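You operate a simulated robot arm through the tools that you are given. There is no shell and no other tool. Be economical: measure what you need, move in short steps, check, and stop when the job is done.

Carry out the task below with a simulated two-armed robot. There is one attempt and no reset: what you move stays moved.

TASK
On the top of table 1, fold the checked cloth in half, so that its two short edges meet.

The check looks at the end state, three seconds after you hand in, the way a careful person would. Anything else that was tipped, shoved, dropped, spilled or broken makes it a failure. Flat cloth is picked up by pressing the open fingertips on it (5 to 10 N) and closing them slowly along it; thin cloth reads only 2 to 8 mm in the jaws.

THE ROBOT
Two 7-joint arms with two-finger parallel grippers on one trunk, on a base that drives. Base frame: it is fixed to the floor where the robot stands at the start and does not move with it; the origin is under the middle of the robot, x ahead of it, y to its left, z up; the surface under the hand at the start is at about z = 760. Lengths are in mm, angles in degrees, forces in N, time in s.
The left shoulder is at the start at [70, 163, 1070], the right one opposite. With the tool pointing down near the work surface each hand reaches from about 400 to 880 mm from the robot's upright axis, wherever it stands, measured 20 degrees to its own side. Places, roughly: top of table 1 [800, 2500, 800]. Payload 3.43 kg a hand.
Tool frame (each hand has its own): the origin (TCP) lies between the finger pads and is the grasp point; the fingertips stand 34 mm ahead of it; z points along the fingers, y is the line along which they close. The gripper opens to 128 mm. The fingers are 24 mm wide and 12 mm thick; the gripper's body (48 by 130 mm) begins 96 mm behind the TCP.
Orientation is that of the tool frame in the base frame, as a unit quaternion [x, y, z, w]. With the fingers straight down and closing along the base's y, the tool's x points along the base's -x, its y along +y and its z along -z.

THE INTERFACE
- The arms move only by the tool nudge_tool. It takes "left_commands", "right_commands" or both (then of equal length, played together; a hand with none holds still); each is a list of rows, each a list of 7 numbers: the shift along the tool's x, y, z in units of 50 mm (1.0 is 50 mm), then the turn, a rotation vector about the tool's x, y, z in units of 6 degrees (1.0 is 6 degrees), then the closure, from 0 (fully open) to 1 (shut). In form: [[tx, ty, tz, rx, ry, rz, hand], ...]. A call has 1 to 8 rows; each row shifts and turns the commanded pose from where the row before left it, along the tool's axes as they then stand. A call with a number of a shift or a turn outside -1 to 1 is refused whole. Rows are played at 5 a second. More than 50 mm and 8.6 degrees between two rows, or a gripper value outside its range, and nothing of the call is played. A pose out of reach is approached as far as the arm can. The call stops where the force on the tool passes 40 N (or 10 N more than at its start, if that is more) or the arm is blocked; 0.2 s more then pass. The fingers move at their own pace (about 153 mm/s each) and stop on an object; they squeeze with about 44 N. The grip force told is the motor's: it shows also when the fingers shut on nothing. Time passes only in rows, and 0.2 s behind the last, so rows that do not move let the fingers close. The reply holds the time, the measured pose of the TCP, the force on the tool along the base axes, the opening and the grip force, in the units named above and with some noise, with the torque about the TCP (base axes, N m) and any sound that the robot's microphone picked up.
- Cameras (640 x 400 px; columns grow to the right, rows downward): "scene" is now at [129.3, -28.2, 1286]; the picture's right is [-0.33, -0.94, 0.00], its down [-0.63, 0.22, -0.74] and it looks along [0.70, -0.25, -0.67] (base axes); focal length 271 px, centre (320, 200). "left" rides on the left gripper at [76, 11, -160] in its tool frame; the picture's right is [-0.15, 0.99, 0.00], its down [-0.88, -0.13, -0.46] and it looks along [-0.45, -0.07, 0.89] (tool axes); focal length 234 px, centre (320, 200). "right" rides on the right gripper at [76, -11, -160] in its tool frame; the picture's right is [0.15, 0.99, 0.00], its down [-0.88, 0.13, -0.46] and it looks along [-0.45, 0.07, 0.89] (tool axes); focal length 234 px, centre (320, 200). There is no depth. A picture from a camera that has moved, and an enlarged one, comes with that camera's place and axes in the base frame and with its lens.
- snapshot(camera): a new picture of that camera. The clock stands still meanwhile.
- slide_trunk(by): slides the trunk up (or, below 0, down) by that many mm; the arms and the scene camera ride with it, the base frame stays. It gives what a move gives, with no picture.
- base_move(legs): drives the robot by 1 to 6 legs, each [ahead, left, turn to the left] in mm, mm and degrees, along the robot's own axes; the way and the turn of a leg run together, so that a leg with both is an arc; at most 1500 mm and 180 degrees a leg. The arms and the cameras ride along, it lands a little off, and it stops where it bumps. It gives what a move gives.
- head_to(pan, tilt): turns the head with the scene camera to pan (to the left, within 86 degrees either way) and tilt (down, from -29 to 69), counted from straight ahead of the robot. It gives what a move gives.
- zoom(camera, box): a new picture of the part [left, top, right, bottom] of that camera's present view, enlarged. The clock stands still meanwhile.
- hand_in(): hands the job in; it is judged then, once.

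Go step by step. Nothing tells you exact positions but the pictures and the camera data: compare them with the known pose of the tool, close in by small moves and look again before you grip or let go. The budget is 120 turns and 100 pictures, counting those below and the enlarged ones. Unless the task says otherwise, let go and move clear before handing in, and close with one line.

The tools are called after ">>>" as name(argument=value, ...) on one line, values as JSON. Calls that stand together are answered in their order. nudge_tool: Moves the arms, as the interface text tells. Its arguments: {"type":"object","properties":{"left_commands":{"type":"array","items":{"type":"array","items":{"type":"number"}}},"right_commands":{"type":"array","items":{"type":"array","items":{"type":"number"}}}},"required":[]} The other tools are called the same way: slide_trunk (by) slides the trunk up or down; base_move (legs) drives the base; head_to (pan, tilt) turns the head that bears the scene camera; snapshot (camera) takes a picture; zoom (camera, box) takes an enlarged picture of a part of a camera's view; hand_in () hands the job in.

At the start:

```text
clock: 0.0
left_ee_pos: [703.5, 254.9, 963.6]
left_tcp_rot: [0.0, 1.0, 0.0, 0.0]
left_force: [0.1, -0.2, 0.9]
left_moment: [0.0, 0.01, -0.02]
left_grip_width: 128.1
left_gripper_force: 0.1
right_ee_pos: [509.3, -289.7, 1006.3]
right_tcp_rot: [0.0, 1.0, 0.001, 0.0]
right_force: [0.1, 0.2, 0.6]
right_moment: [-0.01, 0.0, -0.02]
right_grip_width: 128.3
right_gripper_force: 0.0
trunk travel left (down, up): [-550.0, 390.0]
robot x, y, heading: [-1.1, 1.0, -0.0]
head pan, tilt: [-19.4, 42.1]
```

scene: 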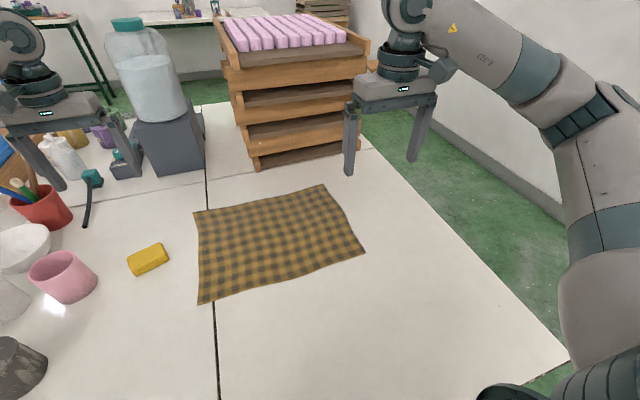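
right: 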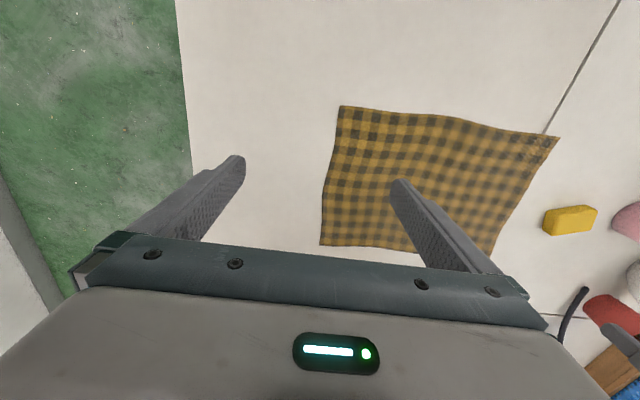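
left: 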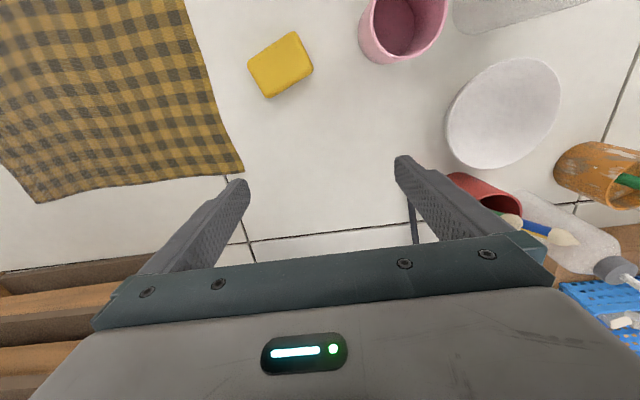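

I see a checked cloth on the surface ahead, but table 1 is said to lie around [800, 2500], far to the left. I'll look there first before deciding which cloth is meant.

>>> head_to(pan=72, tilt=15)

>>> snapshot(camera="scene")

```text
clock: 1.7
left_ee_pos: [703.7, 254.8, 964.1]
left_tcp_rot: [0.0, 1.0, 0.001, 0.0]
left_force: [0.4, -0.4, -0.5]
left_moment: [0.01, 0.01, -0.01]
left_grip_width: 127.8
left_gripper_force: 0.1
right_ee_pos: [509.0, -290.0, 1005.8]
right_tcp_rot: [0.0, 1.0, 0.001, 0.0]
right_force: [0.0, 0.1, -0.5]
right_moment: [-0.02, 0.02, 0.0]
right_grip_width: 128.1
right_gripper_force: 0.0
trunk travel left (down, up): [-550.0, 390.0]
robot x, y, heading: [2.5, -1.9, 0.1]
head pan, tilt: [72.0, 15.0]
```

```text
96 pictures are left
camera scene: at [79.4, 88.4, 1328.6], right [0.95, -0.31, 0.0], down [-0.08, -0.25, -0.97], along [0.3, 0.92, -0.26], focal length 271 px, centre (320, 200)
```

scene: 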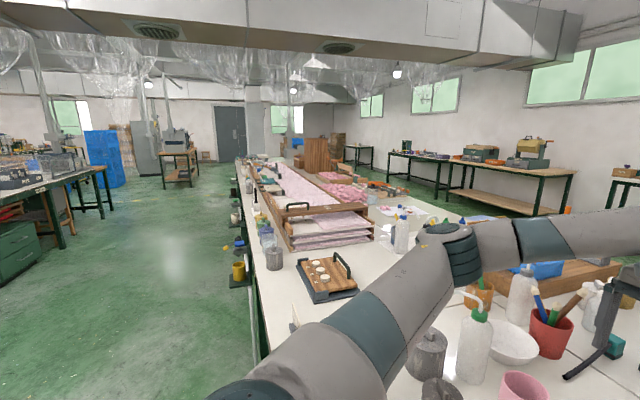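

The surface ahead is the near end of the long table 1, and the cloth on it spans roughly x 465–745, y −260 to 120, so its short edges are the left and right ones. Standing at the table's end would place both short-edge corners symmetrically, so I'll check the floor to the right.

>>> head_to(pan=-70, tilt=35)

>>> snapshot(camera="scene")

>>> head_to(pan=-30, tilt=30)

>>> snapshot(camera="scene")

```text
clock: 3.9
left_ee_pos: [704.9, 255.0, 965.2]
left_tcp_rot: [0.0, 1.0, 0.0, 0.0]
left_force: [-0.3, 0.0, 0.5]
left_moment: [0.0, -0.02, 0.0]
left_grip_width: 128.0
left_gripper_force: 0.1
right_ee_pos: [509.8, -289.9, 1006.0]
right_tcp_rot: [0.0, 1.0, 0.001, 0.0]
right_force: [-0.1, 0.4, -0.6]
right_moment: [-0.02, 0.0, -0.02]
right_grip_width: 128.1
right_gripper_force: 0.1
trunk travel left (down, up): [-550.0, 390.0]
robot x, y, heading: [-1.4, 2.4, 0.1]
head pan, tilt: [-70.0, 35.0]
```

```text
95 pictures are left
camera scene: at [80.6, -83.2, 1296.6], right [-0.94, -0.34, 0.0], down [-0.2, 0.54, -0.82], along [0.28, -0.77, -0.57], focal length 271 px, centre (320, 200)
```

scene: 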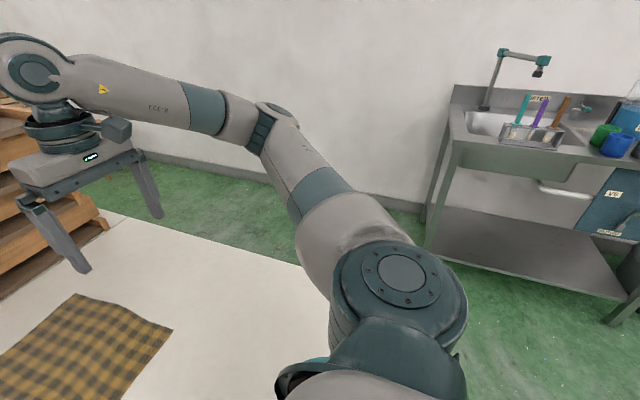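

```text
clock: 5.0
left_ee_pos: [703.0, 255.6, 965.4]
left_tcp_rot: [-0.001, 1.0, 0.0, -0.001]
left_force: [0.0, -0.4, -0.5]
left_moment: [-0.03, -0.03, 0.01]
left_grip_width: 128.3
left_gripper_force: 0.1
right_ee_pos: [509.3, -288.9, 1006.7]
right_tcp_rot: [0.0, 1.0, 0.001, -0.001]
right_force: [-0.4, 0.0, 0.3]
right_moment: [-0.01, 0.0, 0.01]
right_grip_width: 128.1
right_gripper_force: 0.0
trunk travel left (down, up): [-550.0, 390.0]
robot x, y, heading: [1.0, 3.2, -0.1]
head pan, tilt: [-30.0, 30.0]
```

```text
94 pictures are left
camera scene: at [128.7, -45.7, 1304.4], right [-0.5, -0.87, 0.0], down [-0.43, 0.25, -0.87], along [0.75, -0.43, -0.5], focal length 271 px, centre (320, 200)
```

scene: 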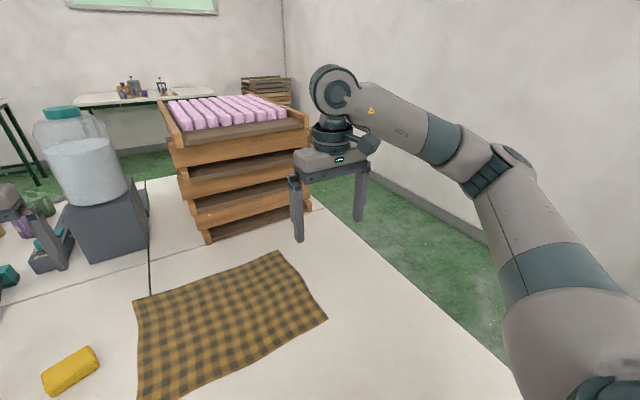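

The floor at the table's end is clear (wall at y≈−2000, table end at y≈−510, trays from x≈900 on). I'll raise the trunk for clearance, back off, and drive around to the table's end.

>>> slide_trunk(by=300)

>>> base_move(legs=[[-400, 0, 0], [0, -1020, 0]])

>>> snapshot(camera="scene")

```text
clock: 8.0
left_ee_pos: [703.6, 254.8, 1265.5]
left_tcp_rot: [0.0, 1.0, 0.0, 0.001]
left_force: [-0.3, -0.2, -0.6]
left_moment: [-0.02, -0.02, 0.02]
left_grip_width: 128.1
left_gripper_force: 0.1
right_ee_pos: [509.5, -288.7, 1306.4]
right_tcp_rot: [0.0, 1.0, 0.0, 0.0]
right_force: [-1.0, 0.3, 0.3]
right_moment: [0.0, -0.01, 0.0]
right_grip_width: 127.9
right_gripper_force: 0.0
trunk travel left (down, up): [-850.0, 90.0]
robot x, y, heading: [-1.9, -0.1, 0.0]
head pan, tilt: [-30.0, 30.0]
```

```text
clock: 15.1
left_ee_pos: [304.3, -702.8, 1265.5]
left_tcp_rot: [-0.005, 1.0, 0.001, 0.001]
left_force: [0.9, -0.4, -0.7]
left_moment: [0.0, -0.02, -0.02]
left_grip_width: 128.2
left_gripper_force: 0.0
right_ee_pos: [115.8, -1248.5, 1304.8]
right_tcp_rot: [-0.005, 1.0, 0.0, 0.0]
right_force: [-0.2, 0.4, -0.2]
right_moment: [-0.04, 0.0, 0.01]
right_grip_width: 128.1
right_gripper_force: 0.0
trunk travel left (down, up): [-850.0, 90.0]
robot x, y, heading: [-399.6, -964.9, 0.9]
head pan, tilt: [-30.0, 30.0]
```

```text
93 pictures are left
camera scene: at [-268.1, -1009.5, 1604.4], right [-0.49, -0.87, 0.0], down [-0.44, 0.24, -0.87], along [0.75, -0.43, -0.5], focal length 271 px, centre (320, 200)
```

scene: 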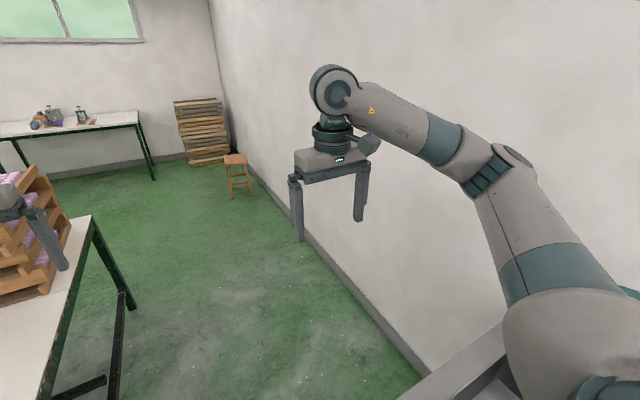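

The way ahead along the table end is open. I'll drive forward and then look again before turning.

>>> base_move(legs=[[920, -40, 0]])

>>> base_move(legs=[[0, 0, 89]])

>>> head_to(pan=0, tilt=50)

>>> snapshot(camera="scene")

```text
clock: 20.0
left_ee_pos: [1239.2, -750.0, 1267.7]
left_tcp_rot: [0.002, 1.0, -0.001, -0.001]
left_force: [0.6, 0.3, -0.9]
left_moment: [0.0, -0.02, 0.01]
left_grip_width: 127.9
left_gripper_force: 0.0
right_ee_pos: [1042.5, -1293.9, 1306.0]
right_tcp_rot: [0.002, 1.0, 0.001, 0.0]
right_force: [-0.3, -0.5, 0.0]
right_moment: [-0.04, 0.01, 0.0]
right_grip_width: 128.0
right_gripper_force: 0.1
trunk travel left (down, up): [-850.0, 90.0]
robot x, y, heading: [534.5, -1003.3, 0.0]
head pan, tilt: [-30.0, 30.0]
```

```text
clock: 24.1
left_ee_pos: [334.6, -282.1, 1266.4]
left_tcp_rot: [-0.68, 0.734, -0.001, 0.0]
left_force: [-1.1, 0.5, 0.3]
left_moment: [0.01, 0.0, 0.01]
left_grip_width: 128.2
left_gripper_force: 0.0
right_ee_pos: [862.2, -517.1, 1305.9]
right_tcp_rot: [-0.679, 0.734, 0.001, -0.001]
right_force: [0.1, 0.0, -0.3]
right_moment: [-0.02, 0.01, -0.02]
right_grip_width: 127.9
right_gripper_force: 0.2
trunk travel left (down, up): [-850.0, 90.0]
robot x, y, heading: [532.8, -1003.9, 85.7]
head pan, tilt: [-30.0, 30.0]
```

```text
clock: 25.0
left_ee_pos: [334.1, -282.1, 1266.0]
left_tcp_rot: [-0.679, 0.734, 0.0, 0.0]
left_force: [-0.2, 0.2, -0.5]
left_moment: [-0.01, 0.0, 0.0]
left_grip_width: 128.3
left_gripper_force: 0.1
right_ee_pos: [861.5, -517.6, 1304.9]
right_tcp_rot: [-0.679, 0.734, 0.001, 0.0]
right_force: [-0.3, 0.1, 0.3]
right_moment: [0.02, -0.02, 0.01]
right_grip_width: 127.8
right_gripper_force: 0.0
trunk travel left (down, up): [-850.0, 90.0]
robot x, y, heading: [533.5, -1002.2, 85.6]
head pan, tilt: [0.0, 50.0]
```

```text
92 pictures are left
camera scene: at [544.5, -876.4, 1574.9], right [1.0, -0.08, 0.0], down [-0.06, -0.76, -0.64], along [0.05, 0.64, -0.77], focal length 271 px, centre (320, 200)
```

scene: 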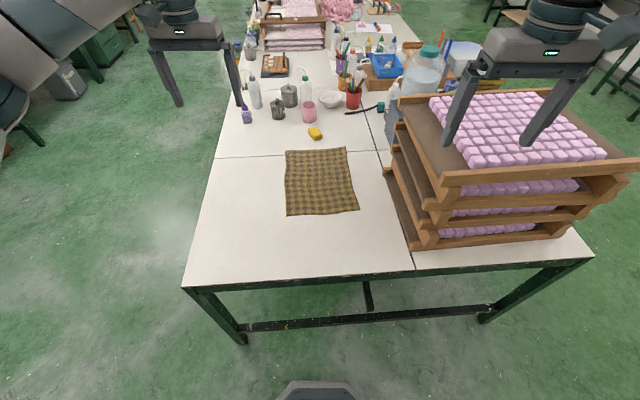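

I'm at the table end, with the cloth straight ahead (near edge y≈−262, far edge y≈111, x 462–742) and trays to the right from x≈890. I'll square up, step a bit left and move nearer, then check clearance at the base.

>>> base_move(legs=[[0, 50, 4.4], [190, 0, 0]])

>>> head_to(pan=0, tilt=68)

>>> snapshot(camera="scene")

```text
clock: 27.1
left_ee_pos: [232.5, -107.4, 1266.9]
left_tcp_rot: [-0.706, 0.708, 0.001, 0.001]
left_force: [-0.1, -0.2, -0.1]
left_moment: [0.03, 0.05, 0.01]
left_grip_width: 128.1
left_gripper_force: 0.0
right_ee_pos: [777.1, -303.3, 1306.7]
right_tcp_rot: [-0.706, 0.709, 0.002, 0.001]
right_force: [-0.1, -0.2, -0.3]
right_moment: [0.05, 0.03, 0.02]
right_grip_width: 127.9
right_gripper_force: 0.1
trunk travel left (down, up): [-850.0, 90.0]
robot x, y, heading: [485.5, -810.6, 90.0]
head pan, tilt: [0.0, 50.0]
```

```text
clock: 27.9
left_ee_pos: [230.9, -104.2, 1265.7]
left_tcp_rot: [-0.706, 0.708, -0.001, -0.001]
left_force: [0.2, 1.0, 0.1]
left_moment: [-0.03, 0.04, 0.02]
left_grip_width: 127.9
left_gripper_force: 0.1
right_ee_pos: [775.2, -298.1, 1305.5]
right_tcp_rot: [-0.706, 0.708, 0.001, -0.001]
right_force: [0.2, 0.1, -0.6]
right_moment: [-0.05, 0.02, 0.01]
right_grip_width: 128.0
right_gripper_force: 0.1
trunk travel left (down, up): [-850.0, 90.0]
robot x, y, heading: [486.9, -809.1, 89.8]
head pan, tilt: [0.0, 68.0]
```

```text
91 pictures are left
camera scene: at [485.2, -700.2, 1553.5], right [1.0, 0.0, 0.0], down [0.0, -0.93, -0.37], along [0.0, 0.37, -0.93], focal length 271 px, centre (320, 200)
```

scene: 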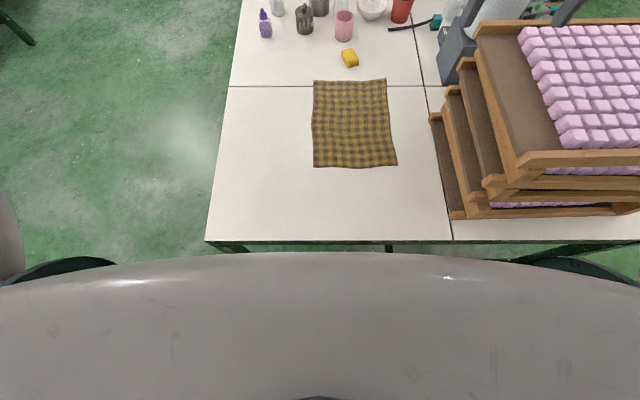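

Still clear; at the start the robot stood about 155 mm off the table's long side without touching, so going to about 200 mm from this end is safe. I'll advance 90 mm and bring the right hand off to the left of the trays.

>>> base_move(legs=[[90, 0, 0]])

>>> nudge_tool(right_commands=[[0, 0.4, 0, 0, 0, 0, 0.7], [0, 0.4, 0, 0, 0, 0, 0.7]], left_commands=[[0.9, -1, 0, 0, 0, 0, 0.7], [0.9, -1, 0, 0, 0, 0, 0.7]])

>>> snapshot(camera="right")

>>> head_to(pan=-25, tilt=45)

>>> snapshot(camera="scene")

```text
clock: 28.7
left_ee_pos: [230.5, -102.1, 1266.2]
left_tcp_rot: [-0.706, 0.709, 0.0, 0.001]
left_force: [0.6, 1.1, 0.3]
left_moment: [-0.03, -0.01, -0.02]
left_grip_width: 128.1
left_gripper_force: 0.0
right_ee_pos: [774.5, -297.9, 1306.7]
right_tcp_rot: [-0.706, 0.709, 0.0, -0.002]
right_force: [0.0, 0.3, -0.2]
right_moment: [0.02, -0.01, 0.02]
right_grip_width: 128.0
right_gripper_force: 0.1
trunk travel left (down, up): [-850.0, 90.0]
robot x, y, heading: [486.0, -808.7, 90.2]
head pan, tilt: [0.0, 68.0]
stopped in leg 1: the robot was blocked; the commanded pose is now the measured one
```

```text
refused: row 1 steps farther than a row can; nothing moved
```

```text
90 pictures are left
camera right: at [786.3, -372.9, 1466.6], right [-0.99, -0.14, 0.0], down [-0.13, 0.88, 0.46], along [-0.07, 0.45, -0.89], focal length 234 px, centre (320, 200)
```

right: 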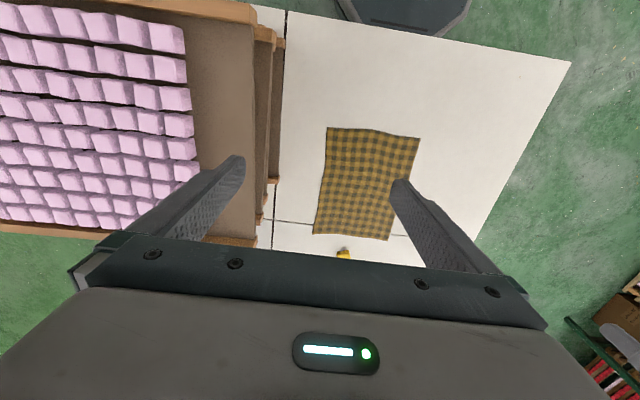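

```text
clock: 29.6
left_ee_pos: [231.6, -101.6, 1267.0]
left_tcp_rot: [-0.705, 0.709, 0.0, 0.0]
left_force: [0.0, -0.2, 0.6]
left_moment: [0.01, 0.03, 0.03]
left_grip_width: 128.0
left_gripper_force: 0.1
right_ee_pos: [775.2, -296.6, 1306.3]
right_tcp_rot: [-0.706, 0.708, 0.0, -0.001]
right_force: [-1.1, -0.6, -0.2]
right_moment: [0.0, -0.01, -0.02]
right_grip_width: 127.8
right_gripper_force: 0.1
trunk travel left (down, up): [-850.0, 90.0]
robot x, y, heading: [486.5, -804.4, 89.9]
head pan, tilt: [-25.0, 45.0]
```

```text
89 pictures are left
camera scene: at [519.5, -681.9, 1581.7], right [0.91, -0.42, 0.0], down [-0.3, -0.64, -0.71], along [0.3, 0.64, -0.71], focal length 271 px, centre (320, 200)
```

scene: 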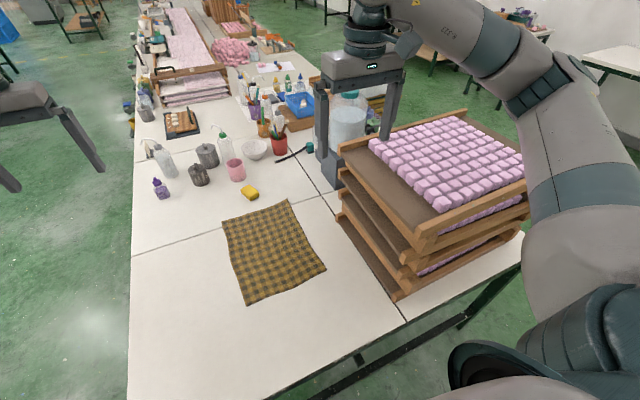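

The base touched the table frame at y≈−805, so the far edge would be beyond reach with tools down; I'll grip the near short edge, pull the cloth some 100 mm toward me, then fold. Now the hands go above the near corners with narrowed fingers, at a height above everything.

>>> nudge_tool(right_commands=[[-0.12, 0.18, 0, 0, 0, 0, 0.72], [-0.12, 0.18, 0, 0, 0, 0, 0.72], [-0.12, 0.18, 0, 0, 0, 0, 0.72], [-0.12, 0.18, 0, 0, 0, 0, 0.72], [-0.12, 0.18, 0, 0, 0, 0, 0.72], [-0.12, 0.18, 0, 0, 0, 0, 0.72], [-0.12, 0.18, 0, 0, 0, 0, 0.72], [-0.12, 0.18, 0, 0, 0, 0, 0.72]], left_commands=[[0.37, -0.67, 0, 0, 0, 0, 0.72], [0.37, -0.67, 0, 0, 0, 0, 0.72], [0.37, -0.67, 0, 0, 0, 0, 0.72], [0.37, -0.67, 0, 0, 0, 0, 0.72], [0.37, -0.67, 0, 0, 0, 0, 0.72], [0.37, -0.67, 0, 0, 0, 0, 0.72], [0.37, -0.67, 0, 0, 0, 0, 0.72], [0.37, -0.67, 0, 0, 0, 0, 0.72]])

>>> slide_trunk(by=-150)

>>> snapshot(camera="scene")

>>> snapshot(camera="right")

>>> snapshot(camera="left")

```text
clock: 31.4
left_ee_pos: [499.6, -250.6, 1263.3]
left_tcp_rot: [-0.706, 0.708, 0.0, -0.001]
left_force: [0.8, -0.2, 0.2]
left_moment: [-0.01, 0.03, 0.01]
left_grip_width: 35.9
left_gripper_force: 0.0
right_ee_pos: [705.8, -246.6, 1306.3]
right_tcp_rot: [-0.706, 0.708, 0.0, 0.0]
right_force: [0.5, -0.2, 0.2]
right_moment: [-0.01, 0.02, -0.02]
right_grip_width: 35.9
right_gripper_force: 0.0
trunk travel left (down, up): [-850.0, 90.0]
robot x, y, heading: [487.1, -808.1, 90.0]
head pan, tilt: [-25.0, 45.0]
```

```text
clock: 33.1
left_ee_pos: [497.8, -251.5, 1113.3]
left_tcp_rot: [-0.706, 0.708, 0.001, 0.001]
left_force: [-0.2, 0.1, 0.0]
left_moment: [-0.02, 0.02, 0.01]
left_grip_width: 36.0
left_gripper_force: 0.1
right_ee_pos: [704.5, -247.2, 1156.5]
right_tcp_rot: [-0.706, 0.708, 0.001, -0.001]
right_force: [-1.1, -0.1, 0.6]
right_moment: [0.0, 0.02, -0.01]
right_grip_width: 35.9
right_gripper_force: 0.1
trunk travel left (down, up): [-700.0, 240.0]
robot x, y, heading: [482.9, -805.1, 89.9]
head pan, tilt: [-25.0, 45.0]
```

```text
88 pictures are left
camera scene: at [519.6, -682.3, 1431.8], right [0.91, -0.42, 0.0], down [-0.3, -0.64, -0.71], along [0.3, 0.64, -0.71], focal length 271 px, centre (320, 200)
```

scene: 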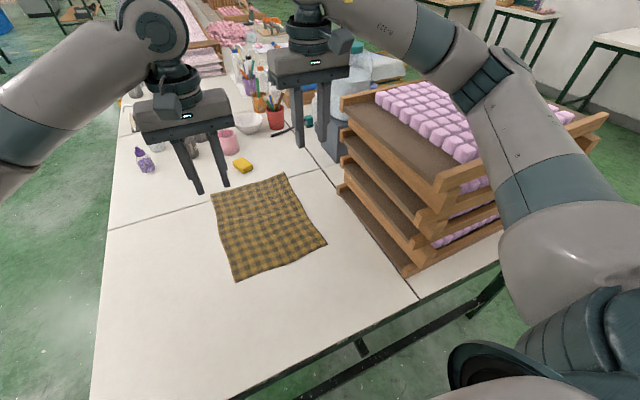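

```text
87 pictures are left
camera right: at [715.4, -323.0, 1317.3], right [-0.99, -0.14, 0.0], down [-0.13, 0.88, 0.46], along [-0.07, 0.45, -0.89], focal length 234 px, centre (320, 200)
```

right: 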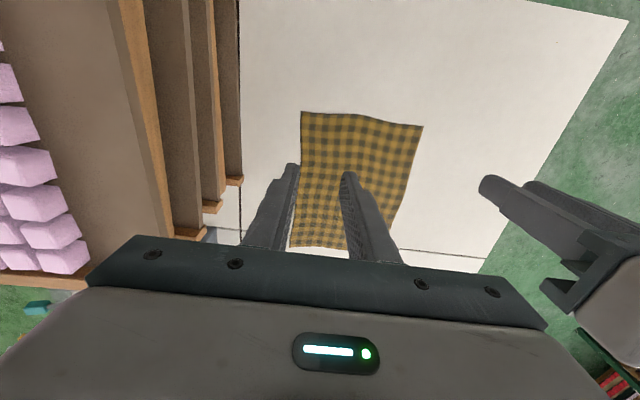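

```text
86 pictures are left
camera left: at [486.6, -325.0, 1274.3], right [-0.99, 0.15, 0.0], down [0.13, 0.88, 0.46], along [0.07, 0.45, -0.89], focal length 234 px, centre (320, 200)
```

left: 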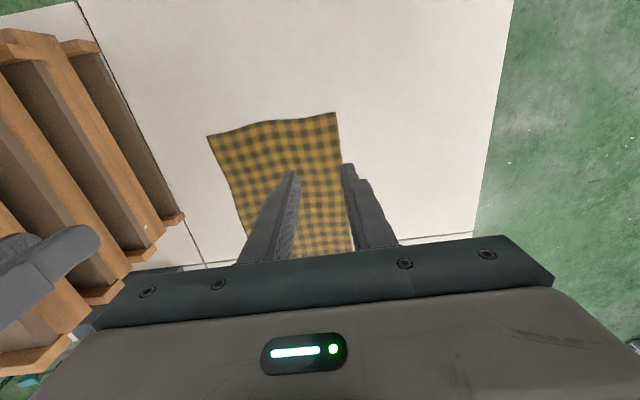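

Corners measured again: near-left (467, −261), near-right (744, −255), with the fingers well placed just inside. I'll descend to about 55 mm above the cloth and check, watching the right elbow near the trays.

>>> nudge_tool(right_commands=[[0, 0, 1, 0, 0, 0, 0.72], [0, 0, 1, 0, 0, 0, 0.72], [0, 0, 1, 0, 0, 0, 0.72]], left_commands=[[-0.03, 0, 0.87, 0, 0, 0, 0.72], [-0.03, 0, 0.87, 0, 0, 0, 0.72], [-0.03, 0, 0.87, 0, 0, 0, 0.72]])

>>> snapshot(camera="scene")

```text
clock: 34.0
left_ee_pos: [485.6, -245.5, 983.2]
left_tcp_rot: [0.711, -0.703, 0.003, -0.004]
left_force: [1.1, 0.0, -0.1]
left_moment: [-0.04, -0.01, 0.05]
left_grip_width: 35.7
left_gripper_force: 0.2
right_ee_pos: [686.4, -218.8, 1096.3]
right_tcp_rot: [0.71, -0.699, -0.057, -0.064]
right_force: [0.0, -0.7, -0.5]
right_moment: [0.01, 0.03, 0.01]
right_grip_width: 35.8
right_gripper_force: 0.1
trunk travel left (down, up): [-700.0, 240.0]
robot x, y, heading: [486.9, -807.1, 90.8]
head pan, tilt: [-25.0, 45.0]
stopped in row 3 (right hand): the arm was blocked; the commanded pose is now the measured one
```

```text
85 pictures are left
camera scene: at [507.7, -683.9, 1432.7], right [0.91, -0.41, 0.01], down [-0.28, -0.64, -0.71], along [0.3, 0.65, -0.7], focal length 271 px, centre (320, 200)
```

scene: 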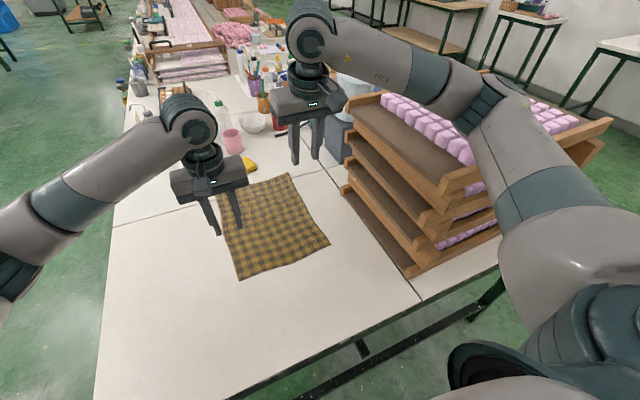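

The right elbow/forearm touched the tray stack. I'll lift the right hand straight back up and inspect for any disturbance.

>>> nudge_tool(right_commands=[[0, 0, -0.6, 0, 0, 0, 0.72], [0, 0, -0.6, 0, 0, 0, 0.72]])

>>> slide_trunk(by=150)

>>> head_to(pan=-40, tilt=45)

>>> snapshot(camera="scene")

```text
clock: 34.6
left_ee_pos: [499.0, -243.9, 981.0]
left_tcp_rot: [0.708, -0.706, -0.001, 0.0]
left_force: [0.5, 0.3, -0.2]
left_moment: [0.0, -0.03, -0.01]
left_grip_width: 35.5
left_gripper_force: 0.1
right_ee_pos: [703.7, -227.5, 1137.0]
right_tcp_rot: [0.706, -0.704, -0.053, -0.052]
right_force: [0.0, -1.1, -0.8]
right_moment: [0.02, -0.01, 0.0]
right_grip_width: 35.7
right_gripper_force: 0.1
trunk travel left (down, up): [-700.0, 240.0]
robot x, y, heading: [487.8, -803.1, 90.3]
head pan, tilt: [-25.0, 45.0]
```

```text
clock: 36.4
left_ee_pos: [496.3, -243.3, 1133.6]
left_tcp_rot: [0.71, -0.705, 0.0, 0.001]
left_force: [0.1, -0.2, 0.1]
left_moment: [0.01, -0.04, 0.01]
left_grip_width: 35.8
left_gripper_force: 0.1
right_ee_pos: [701.2, -227.8, 1290.5]
right_tcp_rot: [0.707, -0.703, -0.054, -0.053]
right_force: [1.2, -0.4, 0.4]
right_moment: [-0.04, 0.0, 0.04]
right_grip_width: 36.0
right_gripper_force: 0.1
trunk travel left (down, up): [-850.0, 90.0]
robot x, y, heading: [489.6, -800.3, 90.6]
head pan, tilt: [-25.0, 45.0]
```

```text
clock: 37.2
left_ee_pos: [497.7, -244.2, 1131.8]
left_tcp_rot: [0.71, -0.704, 0.0, -0.001]
left_force: [-0.2, -0.3, -0.5]
left_moment: [0.01, 0.04, 0.02]
left_grip_width: 35.7
left_gripper_force: 0.0
right_ee_pos: [701.4, -227.7, 1289.1]
right_tcp_rot: [0.708, -0.702, -0.053, -0.052]
right_force: [0.2, 0.3, 0.7]
right_moment: [0.03, -0.05, -0.01]
right_grip_width: 36.2
right_gripper_force: 0.0
trunk travel left (down, up): [-850.0, 90.0]
robot x, y, heading: [485.6, -807.1, 90.2]
head pan, tilt: [-40.0, 45.0]
```

```text
84 pictures are left
camera scene: at [539.3, -692.9, 1581.8], right [0.77, -0.64, 0.0], down [-0.45, -0.55, -0.71], along [0.45, 0.54, -0.71], focal length 271 px, centre (320, 200)
```

scene: 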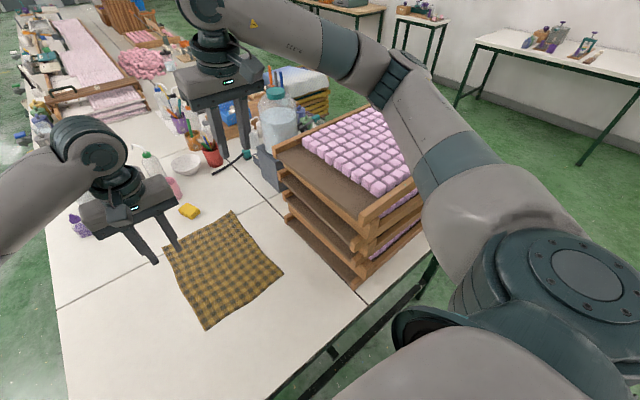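

The trays and bars look undisturbed. I'll step the robot about 185 mm left so that the right elbow stays well off the trays, then reposition the hands.

>>> base_move(legs=[[-15, 0, 0], [0, 185, 0]])

>>> snapshot(camera="scene")

```text
clock: 39.0
left_ee_pos: [322.6, -259.2, 1133.2]
left_tcp_rot: [0.708, -0.706, -0.001, 0.001]
left_force: [-0.2, -0.6, -0.2]
left_moment: [0.0, 0.06, 0.02]
left_grip_width: 36.1
left_gripper_force: 0.1
right_ee_pos: [529.6, -244.1, 1288.7]
right_tcp_rot: [0.707, -0.704, -0.053, -0.051]
right_force: [-0.1, 0.0, -0.4]
right_moment: [0.0, 0.04, 0.03]
right_grip_width: 35.6
right_gripper_force: 0.1
trunk travel left (down, up): [-850.0, 90.0]
robot x, y, heading: [309.1, -822.3, 90.4]
head pan, tilt: [-40.0, 45.0]
```

```text
83 pictures are left
camera scene: at [365.9, -708.5, 1581.6], right [0.77, -0.64, 0.0], down [-0.45, -0.54, -0.71], along [0.45, 0.54, -0.71], focal length 271 px, centre (320, 200)
```

scene: 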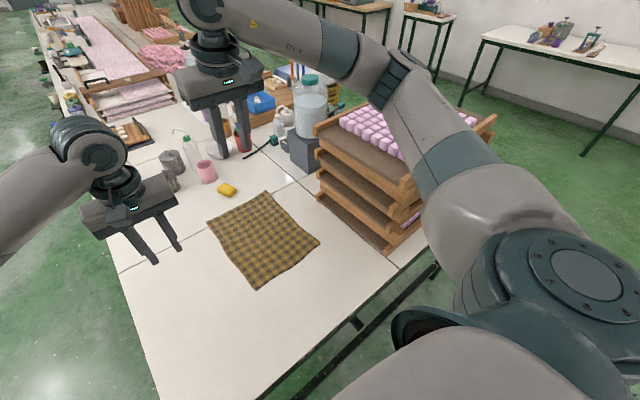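

The right tool tilted about 8.5° at the contact; I'll straighten it while moving both hands back over the near corners.

>>> nudge_tool(right_commands=[[0, -0.7, 0, 0, 0.71, 0, 0.72], [0, -0.7, 0, 0, 0.71, 0, 0.72], [0, -0.71, 0, 0, 0, 0, 0.72], [0, -0.71, 0, 0, 0, 0, 0.72], [0, -0.71, 0, 0, 0, 0, 0.72]], left_commands=[[-0.06, -0.71, 0, 0, 0, 0, 0.72], [-0.06, -0.71, 0, 0, 0, 0, 0.72], [-0.06, -0.71, 0, 0, 0, 0, 0.72], [-0.06, -0.71, 0, 0, 0, 0, 0.72], [-0.06, -0.71, 0, 0, 0, 0, 0.72]])

>>> slide_trunk(by=-100)

>>> snapshot(camera="scene")

```text
clock: 40.2
left_ee_pos: [502.2, -246.4, 1135.0]
left_tcp_rot: [0.709, -0.706, -0.002, 0.001]
left_force: [0.3, -0.9, -1.1]
left_moment: [-0.01, 0.06, 0.01]
left_grip_width: 36.0
left_gripper_force: 0.0
right_ee_pos: [707.4, -243.3, 1290.3]
right_tcp_rot: [0.709, -0.705, -0.002, 0.0]
right_force: [1.1, 0.3, -0.5]
right_moment: [0.02, 0.08, -0.02]
right_grip_width: 35.9
right_gripper_force: 0.0
trunk travel left (down, up): [-850.0, 90.0]
robot x, y, heading: [306.5, -818.9, 90.4]
head pan, tilt: [-40.0, 45.0]
```

```text
clock: 41.6
left_ee_pos: [498.7, -247.6, 1035.7]
left_tcp_rot: [0.709, -0.705, 0.0, -0.001]
left_force: [-0.2, -0.8, -0.2]
left_moment: [0.0, -0.03, -0.01]
left_grip_width: 36.1
left_gripper_force: 0.1
right_ee_pos: [703.3, -243.3, 1191.8]
right_tcp_rot: [0.709, -0.705, 0.0, 0.0]
right_force: [0.2, -0.9, 0.9]
right_moment: [-0.01, -0.03, 0.03]
right_grip_width: 35.9
right_gripper_force: 0.1
trunk travel left (down, up): [-750.0, 190.0]
robot x, y, heading: [313.1, -822.0, 90.3]
head pan, tilt: [-40.0, 45.0]
```

```text
82 pictures are left
camera scene: at [362.2, -709.2, 1481.9], right [0.77, -0.64, 0.0], down [-0.45, -0.54, -0.71], along [0.45, 0.54, -0.71], focal length 271 px, centre (320, 200)
```

scene: 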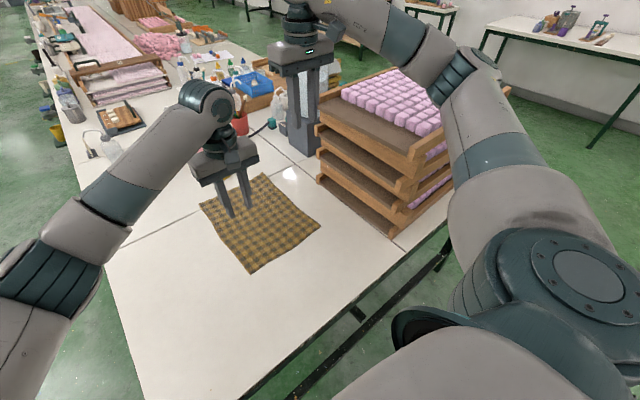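

The right elbow now sits in front of and outside the trays. Descending halfway, checking, then on.

>>> nudge_tool(right_commands=[[0, 0, 0.8, 0, 0, 0, 0.72], [0, 0, 0.8, 0, 0, 0, 0.72], [0, 0, 0.8, 0, 0, 0, 0.72], [0, 0, 0.8, 0, 0, 0, 0.72]], left_commands=[[0, 0, 0.3, 0, 0, 0, 0.72], [0, 0, 0.3, 0, 0, 0, 0.72], [0, 0, 0.3, 0, 0, 0, 0.72], [0, 0, 0.3, 0, 0, 0, 0.72]])

>>> snapshot(camera="scene")

```text
clock: 42.6
left_ee_pos: [496.0, -248.6, 977.1]
left_tcp_rot: [0.708, -0.706, 0.0, -0.002]
left_force: [-0.2, -0.5, 0.3]
left_moment: [0.04, -0.01, 0.02]
left_grip_width: 36.0
left_gripper_force: 0.0
right_ee_pos: [706.1, -243.3, 1031.9]
right_tcp_rot: [0.709, -0.706, -0.001, -0.001]
right_force: [-0.8, 0.4, 0.8]
right_moment: [0.06, 0.0, 0.02]
right_grip_width: 35.6
right_gripper_force: 0.0
trunk travel left (down, up): [-750.0, 190.0]
robot x, y, heading: [311.6, -821.4, 90.4]
head pan, tilt: [-40.0, 45.0]
```

```text
81 pictures are left
camera scene: at [362.5, -712.0, 1482.2], right [0.77, -0.64, 0.0], down [-0.45, -0.54, -0.71], along [0.45, 0.54, -0.71], focal length 271 px, centre (320, 200)
```

scene: 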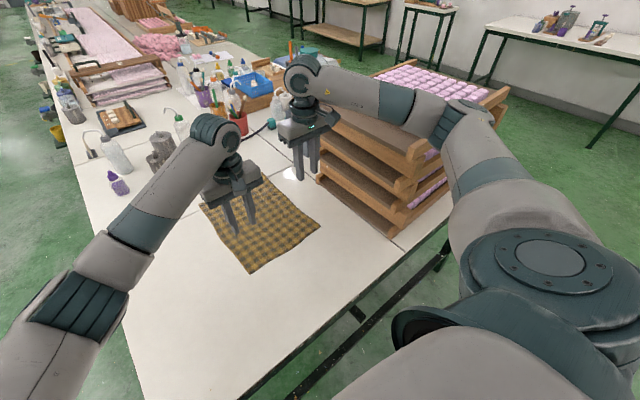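

The right forearm passes a bit near the tray corner. I'll gain margin: base 50 mm further left and trunk 100 mm up, then descend with the elbow higher.

>>> base_move(legs=[[0, 55, 0]])

>>> slide_trunk(by=100)

>>> nudge_tool(right_commands=[[0, -0.36, 0.7, 0, 0, 0, 0.72], [0, -0.36, 0.7, 0, 0, 0, 0.72], [0, -0.36, 0.7, 0, 0, 0, 0.72]], left_commands=[[0, -0.36, 0.6, 0, 0, 0, 0.72], [0, -0.36, 0.6, 0, 0, 0, 0.72], [0, -0.36, 0.6, 0, 0, 0, 0.72]])

>>> head_to(pan=-45, tilt=52)

>>> snapshot(camera="scene")

```text
clock: 43.5
left_ee_pos: [446.1, -249.2, 975.0]
left_tcp_rot: [0.708, -0.706, -0.001, 0.0]
left_force: [0.2, 0.2, 0.4]
left_moment: [0.0, 0.05, 0.04]
left_grip_width: 36.0
left_gripper_force: 0.0
right_ee_pos: [655.4, -242.1, 1029.7]
right_tcp_rot: [0.707, -0.707, -0.002, 0.0]
right_force: [-1.3, 0.9, 0.9]
right_moment: [-0.15, -0.16, 0.02]
right_grip_width: 35.9
right_gripper_force: 0.0
trunk travel left (down, up): [-750.0, 190.0]
robot x, y, heading: [254.3, -817.7, 90.1]
head pan, tilt: [-40.0, 45.0]
```

```text
clock: 44.8
left_ee_pos: [444.1, -248.3, 1075.6]
left_tcp_rot: [0.708, -0.707, 0.0, 0.0]
left_force: [0.6, -0.3, -0.5]
left_moment: [0.01, -0.07, 0.0]
left_grip_width: 36.1
left_gripper_force: 0.1
right_ee_pos: [654.6, -241.6, 1129.7]
right_tcp_rot: [0.708, -0.707, 0.0, 0.001]
right_force: [-0.3, -0.4, 0.2]
right_moment: [0.0, -0.02, 0.0]
right_grip_width: 35.8
right_gripper_force: 0.2
trunk travel left (down, up): [-850.0, 90.0]
robot x, y, heading: [256.1, -819.1, 90.0]
head pan, tilt: [-40.0, 45.0]
```

```text
clock: 45.6
left_ee_pos: [496.8, -249.5, 985.5]
left_tcp_rot: [-0.707, 0.707, 0.0, -0.001]
left_force: [0.9, -0.4, 0.3]
left_moment: [-0.05, -0.01, 0.0]
left_grip_width: 35.8
left_gripper_force: 0.0
right_ee_pos: [707.7, -240.9, 1023.3]
right_tcp_rot: [0.708, -0.706, -0.001, 0.0]
right_force: [0.0, 1.1, 1.2]
right_moment: [0.0, 0.04, -0.01]
right_grip_width: 35.6
right_gripper_force: 0.0
trunk travel left (down, up): [-850.0, 90.0]
robot x, y, heading: [254.8, -823.8, 90.1]
head pan, tilt: [-40.0, 45.0]
```

```text
clock: 46.3
left_ee_pos: [495.0, -249.7, 986.0]
left_tcp_rot: [0.707, -0.707, 0.0, -0.001]
left_force: [0.2, -0.4, -0.5]
left_moment: [0.0, 0.01, 0.0]
left_grip_width: 35.8
left_gripper_force: 0.1
right_ee_pos: [706.2, -240.7, 1024.3]
right_tcp_rot: [0.708, -0.707, -0.001, 0.0]
right_force: [0.0, -0.3, 0.2]
right_moment: [-0.02, 0.05, 0.03]
right_grip_width: 35.8
right_gripper_force: 0.0
trunk travel left (down, up): [-850.0, 90.0]
robot x, y, heading: [257.1, -820.5, 90.1]
head pan, tilt: [-45.0, 52.0]
```

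```text
80 pictures are left
camera scene: at [310.2, -718.7, 1572.2], right [0.71, -0.71, 0.0], down [-0.56, -0.56, -0.62], along [0.43, 0.44, -0.79], focal length 271 px, centre (320, 200)
```

scene: 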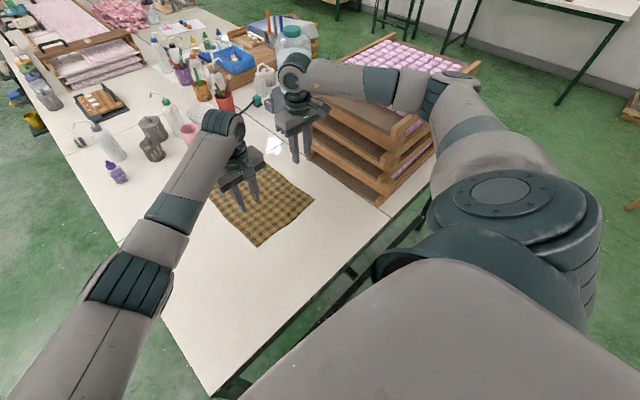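

Clearance looks better with the elbow high and forward of the trays. Descending to about 55 mm above the cloth.

>>> nudge_tool(right_commands=[[0, 0, 0.58, 0, 0, 0, 0.72], [0, 0, 0.58, 0, 0, 0, 0.72], [0, 0, 0.58, 0, 0, 0, 0.72], [0, 0, 0.58, 0, 0, 0, 0.72], [0, 0, 0.58, 0, 0, 0, 0.72], [0, 0, 0.58, 0, 0, 0, 0.72]], left_commands=[[0, 0, 0.45, 0, 0, 0, 0.72], [0, 0, 0.45, 0, 0, 0, 0.72], [0, 0, 0.45, 0, 0, 0, 0.72], [0, 0, 0.45, 0, 0, 0, 0.72], [0, 0, 0.45, 0, 0, 0, 0.72], [0, 0, 0.45, 0, 0, 0, 0.72]])

>>> snapshot(camera="scene")

>>> snapshot(camera="right")

>>> snapshot(camera="left")

```text
clock: 47.7
left_ee_pos: [493.9, -248.9, 861.3]
left_tcp_rot: [-0.707, 0.707, 0.0, 0.0]
left_force: [0.4, -0.3, 0.3]
left_moment: [-0.01, 0.0, 0.04]
left_grip_width: 35.8
left_gripper_force: 0.0
left hand out of reach, approached as far as the arm can: row 6
right_ee_pos: [707.6, -243.6, 849.7]
right_tcp_rot: [0.708, -0.706, -0.001, 0.001]
right_force: [-0.6, -1.1, 0.4]
right_moment: [0.01, 0.01, 0.04]
right_grip_width: 36.0
right_gripper_force: 0.1
trunk travel left (down, up): [-850.0, 90.0]
robot x, y, heading: [255.1, -824.3, 90.1]
head pan, tilt: [-45.0, 52.0]
```

```text
79 pictures are left
camera scene: at [310.2, -718.3, 1572.2], right [0.71, -0.71, 0.0], down [-0.56, -0.56, -0.62], along [0.43, 0.44, -0.79], focal length 271 px, centre (320, 200)
```

scene: 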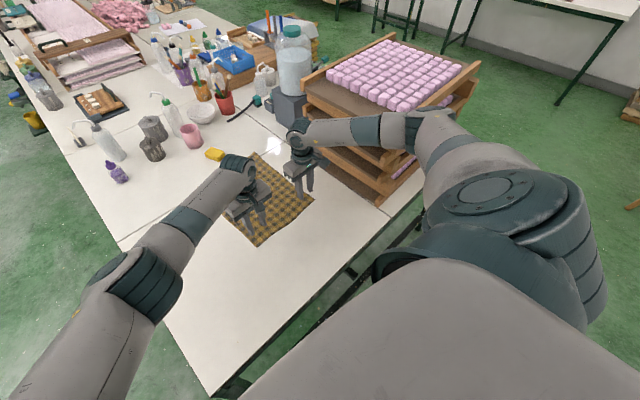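

```text
78 pictures are left
camera right: at [719.5, -319.1, 1010.3], right [-0.99, -0.15, 0.0], down [-0.13, 0.88, 0.46], along [-0.07, 0.45, -0.89], focal length 234 px, centre (320, 200)
```

right: 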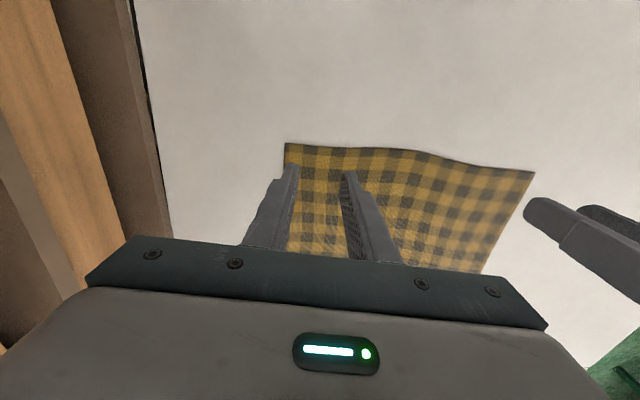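

```text
77 pictures are left
camera left: at [483.9, -323.2, 1021.6], right [-0.99, 0.15, 0.0], down [0.13, 0.88, 0.46], along [0.07, 0.45, -0.89], focal length 234 px, centre (320, 200)
```

left: 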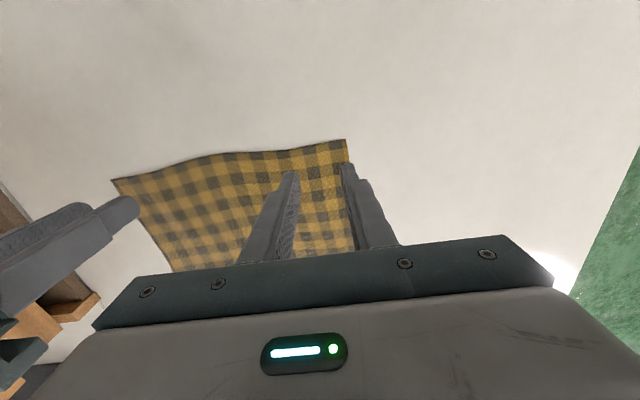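

The right forearm clears the trays, but the left arm ran out of downward reach with the trunk this high. I'll lift both hands 100 mm and lower the trunk by the same, shifting the left hand a little inward.

>>> nudge_tool(right_commands=[[-0.05, 0, -1, 0, 0, 0, 0.72], [-0.05, 0, -1, 0, 0, 0, 0.72]], left_commands=[[-0.03, -0.09, -0.98, 0, 0, 0, 0.72], [-0.03, -0.09, -0.98, 0, 0, 0, 0.72]])

>>> slide_trunk(by=-100)

>>> snapshot(camera="scene")

```text
clock: 48.3
left_ee_pos: [503.8, -248.0, 962.3]
left_tcp_rot: [0.707, -0.707, 0.0, -0.001]
left_force: [-0.4, 0.5, 0.0]
left_moment: [0.01, -0.01, 0.03]
left_grip_width: 35.9
left_gripper_force: 0.1
right_ee_pos: [710.7, -239.7, 950.4]
right_tcp_rot: [0.708, -0.706, 0.0, 0.0]
right_force: [0.4, 0.3, -0.1]
right_moment: [0.0, -0.02, 0.0]
right_grip_width: 35.9
right_gripper_force: 0.0
trunk travel left (down, up): [-850.0, 90.0]
robot x, y, heading: [258.1, -823.0, 90.3]
head pan, tilt: [-45.0, 52.0]
```

```text
clock: 49.6
left_ee_pos: [492.9, -250.3, 867.9]
left_tcp_rot: [0.707, -0.707, 0.003, -0.008]
left_force: [-0.6, 0.5, 0.6]
left_moment: [0.01, 0.01, -0.01]
left_grip_width: 35.9
left_gripper_force: 0.0
right_ee_pos: [698.8, -242.8, 857.3]
right_tcp_rot: [0.709, -0.705, 0.003, -0.007]
right_force: [0.1, 0.3, -0.2]
right_moment: [0.01, -0.01, 0.01]
right_grip_width: 35.9
right_gripper_force: 0.0
trunk travel left (down, up): [-750.0, 190.0]
robot x, y, heading: [255.2, -823.1, 90.0]
head pan, tilt: [-45.0, 52.0]
```

```text
76 pictures are left
camera scene: at [288.8, -727.0, 1473.1], right [0.71, -0.7, 0.01], down [-0.55, -0.56, -0.63], along [0.45, 0.44, -0.78], focal length 271 px, centre (320, 200)
```

scene: 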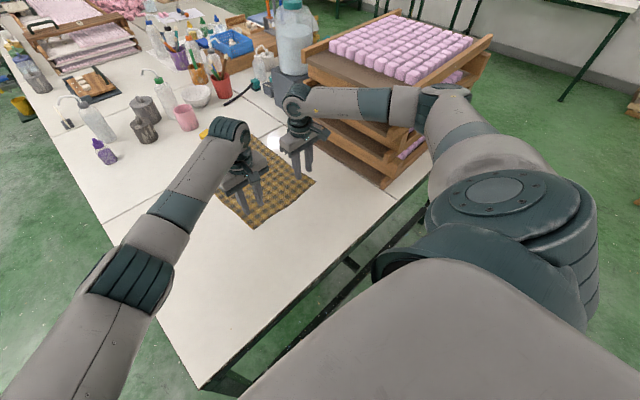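

The camera and hands shifted about 12–20 mm left during the trunk descent, so the right arm seems to lean on the trays. Raising the trunk again to release it.

>>> slide_trunk(by=80)

>>> snapshot(camera="scene")

```text
clock: 50.8
left_ee_pos: [503.9, -248.5, 942.0]
left_tcp_rot: [0.708, -0.706, 0.0, -0.002]
left_force: [-0.6, -1.4, -1.1]
left_moment: [0.0, 0.0, -0.01]
left_grip_width: 35.7
left_gripper_force: 0.1
right_ee_pos: [711.3, -238.4, 929.8]
right_tcp_rot: [0.708, -0.707, -0.001, -0.001]
right_force: [-0.1, 0.3, -0.5]
right_moment: [-0.06, -0.02, 0.04]
right_grip_width: 35.9
right_gripper_force: 0.1
trunk travel left (down, up): [-830.0, 110.0]
robot x, y, heading: [257.3, -822.0, 90.0]
head pan, tilt: [-45.0, 52.0]
```

```text
75 pictures are left
camera scene: at [308.1, -718.9, 1552.4], right [0.71, -0.71, 0.0], down [-0.56, -0.56, -0.62], along [0.44, 0.44, -0.79], focal length 271 px, centre (320, 200)
```

scene: 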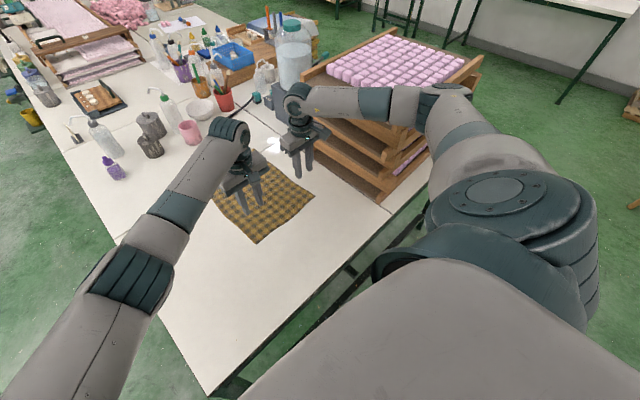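

Confirmed: the trays leave no room for the right arm here. Standing back at the long side, the left hand can take the far corner and the right hand the near one, both away from the trays, so I'll lift the hands and drive back round.

>>> nudge_tool(right_commands=[[0, 0.3, -0.9, 0, 0, 0, 0.72], [0, 0.3, -0.9, 0, 0, 0, 0.72], [0.3, 0, -0.9, 0, 0, 0, 0.72], [0.3, 0, -0.9, 0, 0, 0, 0.72], [0.3, 0, -0.9, 0, 0, 0, 0.72]], left_commands=[[0, 0.3, -0.9, 0, 0, 0, 0.72], [0, 0.5, -0.8, 0, 0, 0, 0.72], [0, 0.5, -0.8, 0, 0, 0, 0.72], [0, 0.5, -0.8, 0, 0, 0, 0.72], [0, 0.5, -0.8, 0, 0, 0, 0.72]])

>>> slide_trunk(by=50)

>>> base_move(legs=[[-190, 0, 0], [0, 690, 0]])

>>> snapshot(camera="scene")

```text
clock: 52.0
left_ee_pos: [386.0, -249.9, 1146.5]
left_tcp_rot: [-0.707, 0.707, 0.0, 0.002]
left_force: [0.2, 0.3, -0.2]
left_moment: [0.02, -0.01, 0.02]
left_grip_width: 35.7
left_gripper_force: 0.1
right_ee_pos: [680.0, -286.0, 1156.1]
right_tcp_rot: [0.707, -0.707, 0.002, 0.0]
right_force: [-0.5, -0.3, 0.1]
right_moment: [0.03, -0.01, 0.0]
right_grip_width: 35.9
right_gripper_force: 0.1
trunk travel left (down, up): [-830.0, 110.0]
robot x, y, heading: [257.5, -820.2, 90.4]
head pan, tilt: [-45.0, 52.0]
```

```text
clock: 52.9
left_ee_pos: [389.5, -248.3, 1195.3]
left_tcp_rot: [0.708, -0.706, 0.0, 0.0]
left_force: [-0.1, -0.4, -0.7]
left_moment: [0.01, 0.01, -0.03]
left_grip_width: 35.8
left_gripper_force: 0.1
right_ee_pos: [683.3, -284.0, 1205.4]
right_tcp_rot: [0.708, -0.706, 0.0, 0.001]
right_force: [0.3, -0.2, 0.3]
right_moment: [-0.01, 0.01, -0.02]
right_grip_width: 35.8
right_gripper_force: 0.0
trunk travel left (down, up): [-880.0, 60.0]
robot x, y, heading: [258.4, -819.3, 90.0]
head pan, tilt: [-45.0, 52.0]
```

```text
clock: 56.1
left_ee_pos: [147.9, -437.6, 1198.6]
left_tcp_rot: [0.719, -0.695, -0.001, -0.002]
left_force: [0.1, -1.0, -0.2]
left_moment: [0.07, 0.0, 0.01]
left_grip_width: 36.0
left_gripper_force: 0.1
right_ee_pos: [444.1, -462.8, 1207.3]
right_tcp_rot: [0.72, -0.694, 0.0, 0.0]
right_force: [-0.9, 0.1, 0.6]
right_moment: [0.05, -0.03, 0.01]
right_grip_width: 36.3
right_gripper_force: 0.0
trunk travel left (down, up): [-880.0, 60.0]
robot x, y, heading: [38.0, -1012.0, 92.4]
head pan, tilt: [-45.0, 52.0]
stopped in leg 2: the robot was blocked; the commanded pose is now the measured one
```

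```text
74 pictures are left
camera scene: at [85.5, -910.4, 1602.6], right [0.73, -0.68, 0.0], down [-0.54, -0.58, -0.62], along [0.42, 0.45, -0.79], focal length 271 px, centre (320, 200)
```

scene: 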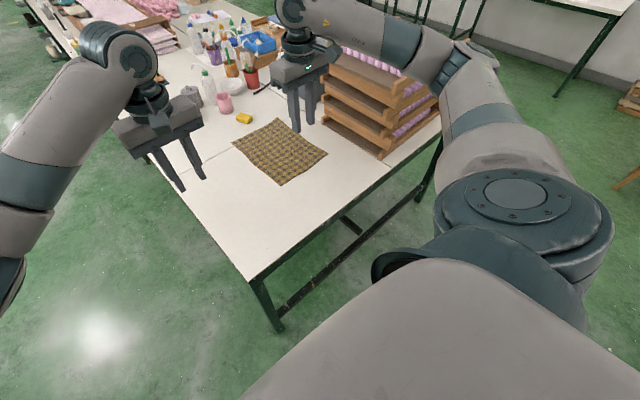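

Something at the robot's left/rear blocks (probably the sink). Let me look that way.

>>> head_to(pan=80, tilt=55)

>>> snapshot(camera="scene")

```text
clock: 58.1
left_ee_pos: [148.8, -432.8, 1195.5]
left_tcp_rot: [0.719, -0.695, 0.0, -0.002]
left_force: [0.3, -0.3, 0.1]
left_moment: [0.01, 0.0, 0.01]
left_grip_width: 35.8
left_gripper_force: 0.0
right_ee_pos: [442.4, -457.9, 1205.3]
right_tcp_rot: [0.719, -0.695, 0.0, 0.0]
right_force: [0.3, -0.2, 1.4]
right_moment: [-0.03, 0.03, 0.03]
right_grip_width: 35.8
right_gripper_force: 0.1
trunk travel left (down, up): [-880.0, 60.0]
robot x, y, heading: [36.5, -1009.8, 92.0]
head pan, tilt: [80.0, 55.0]
```

```text
73 pictures are left
camera scene: at [-37.5, -950.1, 1598.3], right [0.14, 0.99, 0.0], down [0.81, -0.11, -0.57], along [-0.57, 0.08, -0.82], focal length 271 px, centre (320, 200)
```

scene: 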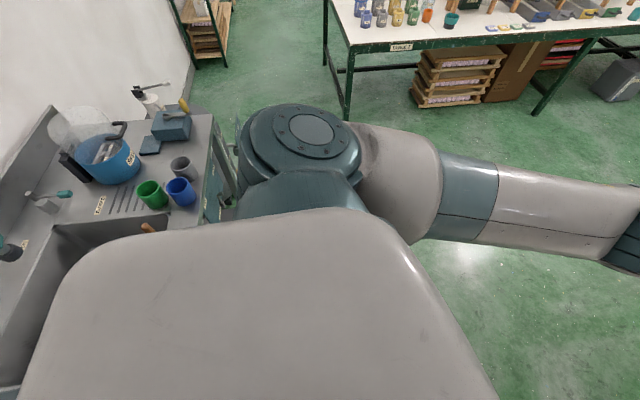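

The sink front (y≈−1255) caught the base's rear. I'll edge forward, then left, forward, and turn where there is room.

>>> base_move(legs=[[75, 0, -2], [0, 450, 0], [180, 0, 0]])

```text
clock: 62.6
left_ee_pos: [-288.0, -184.8, 1197.9]
left_tcp_rot: [0.708, -0.706, -0.002, -0.002]
left_force: [0.3, -0.4, -0.1]
left_moment: [0.02, 0.03, -0.01]
left_grip_width: 35.6
left_gripper_force: 0.1
right_ee_pos: [7.1, -218.1, 1205.6]
right_tcp_rot: [0.709, -0.705, -0.001, -0.001]
right_force: [1.0, 0.0, 0.0]
right_moment: [0.07, -0.01, -0.01]
right_grip_width: 35.8
right_gripper_force: 0.1
trunk travel left (down, up): [-880.0, 60.0]
robot x, y, heading: [-422.8, -756.1, 90.3]
head pan, tilt: [80.0, 55.0]
```

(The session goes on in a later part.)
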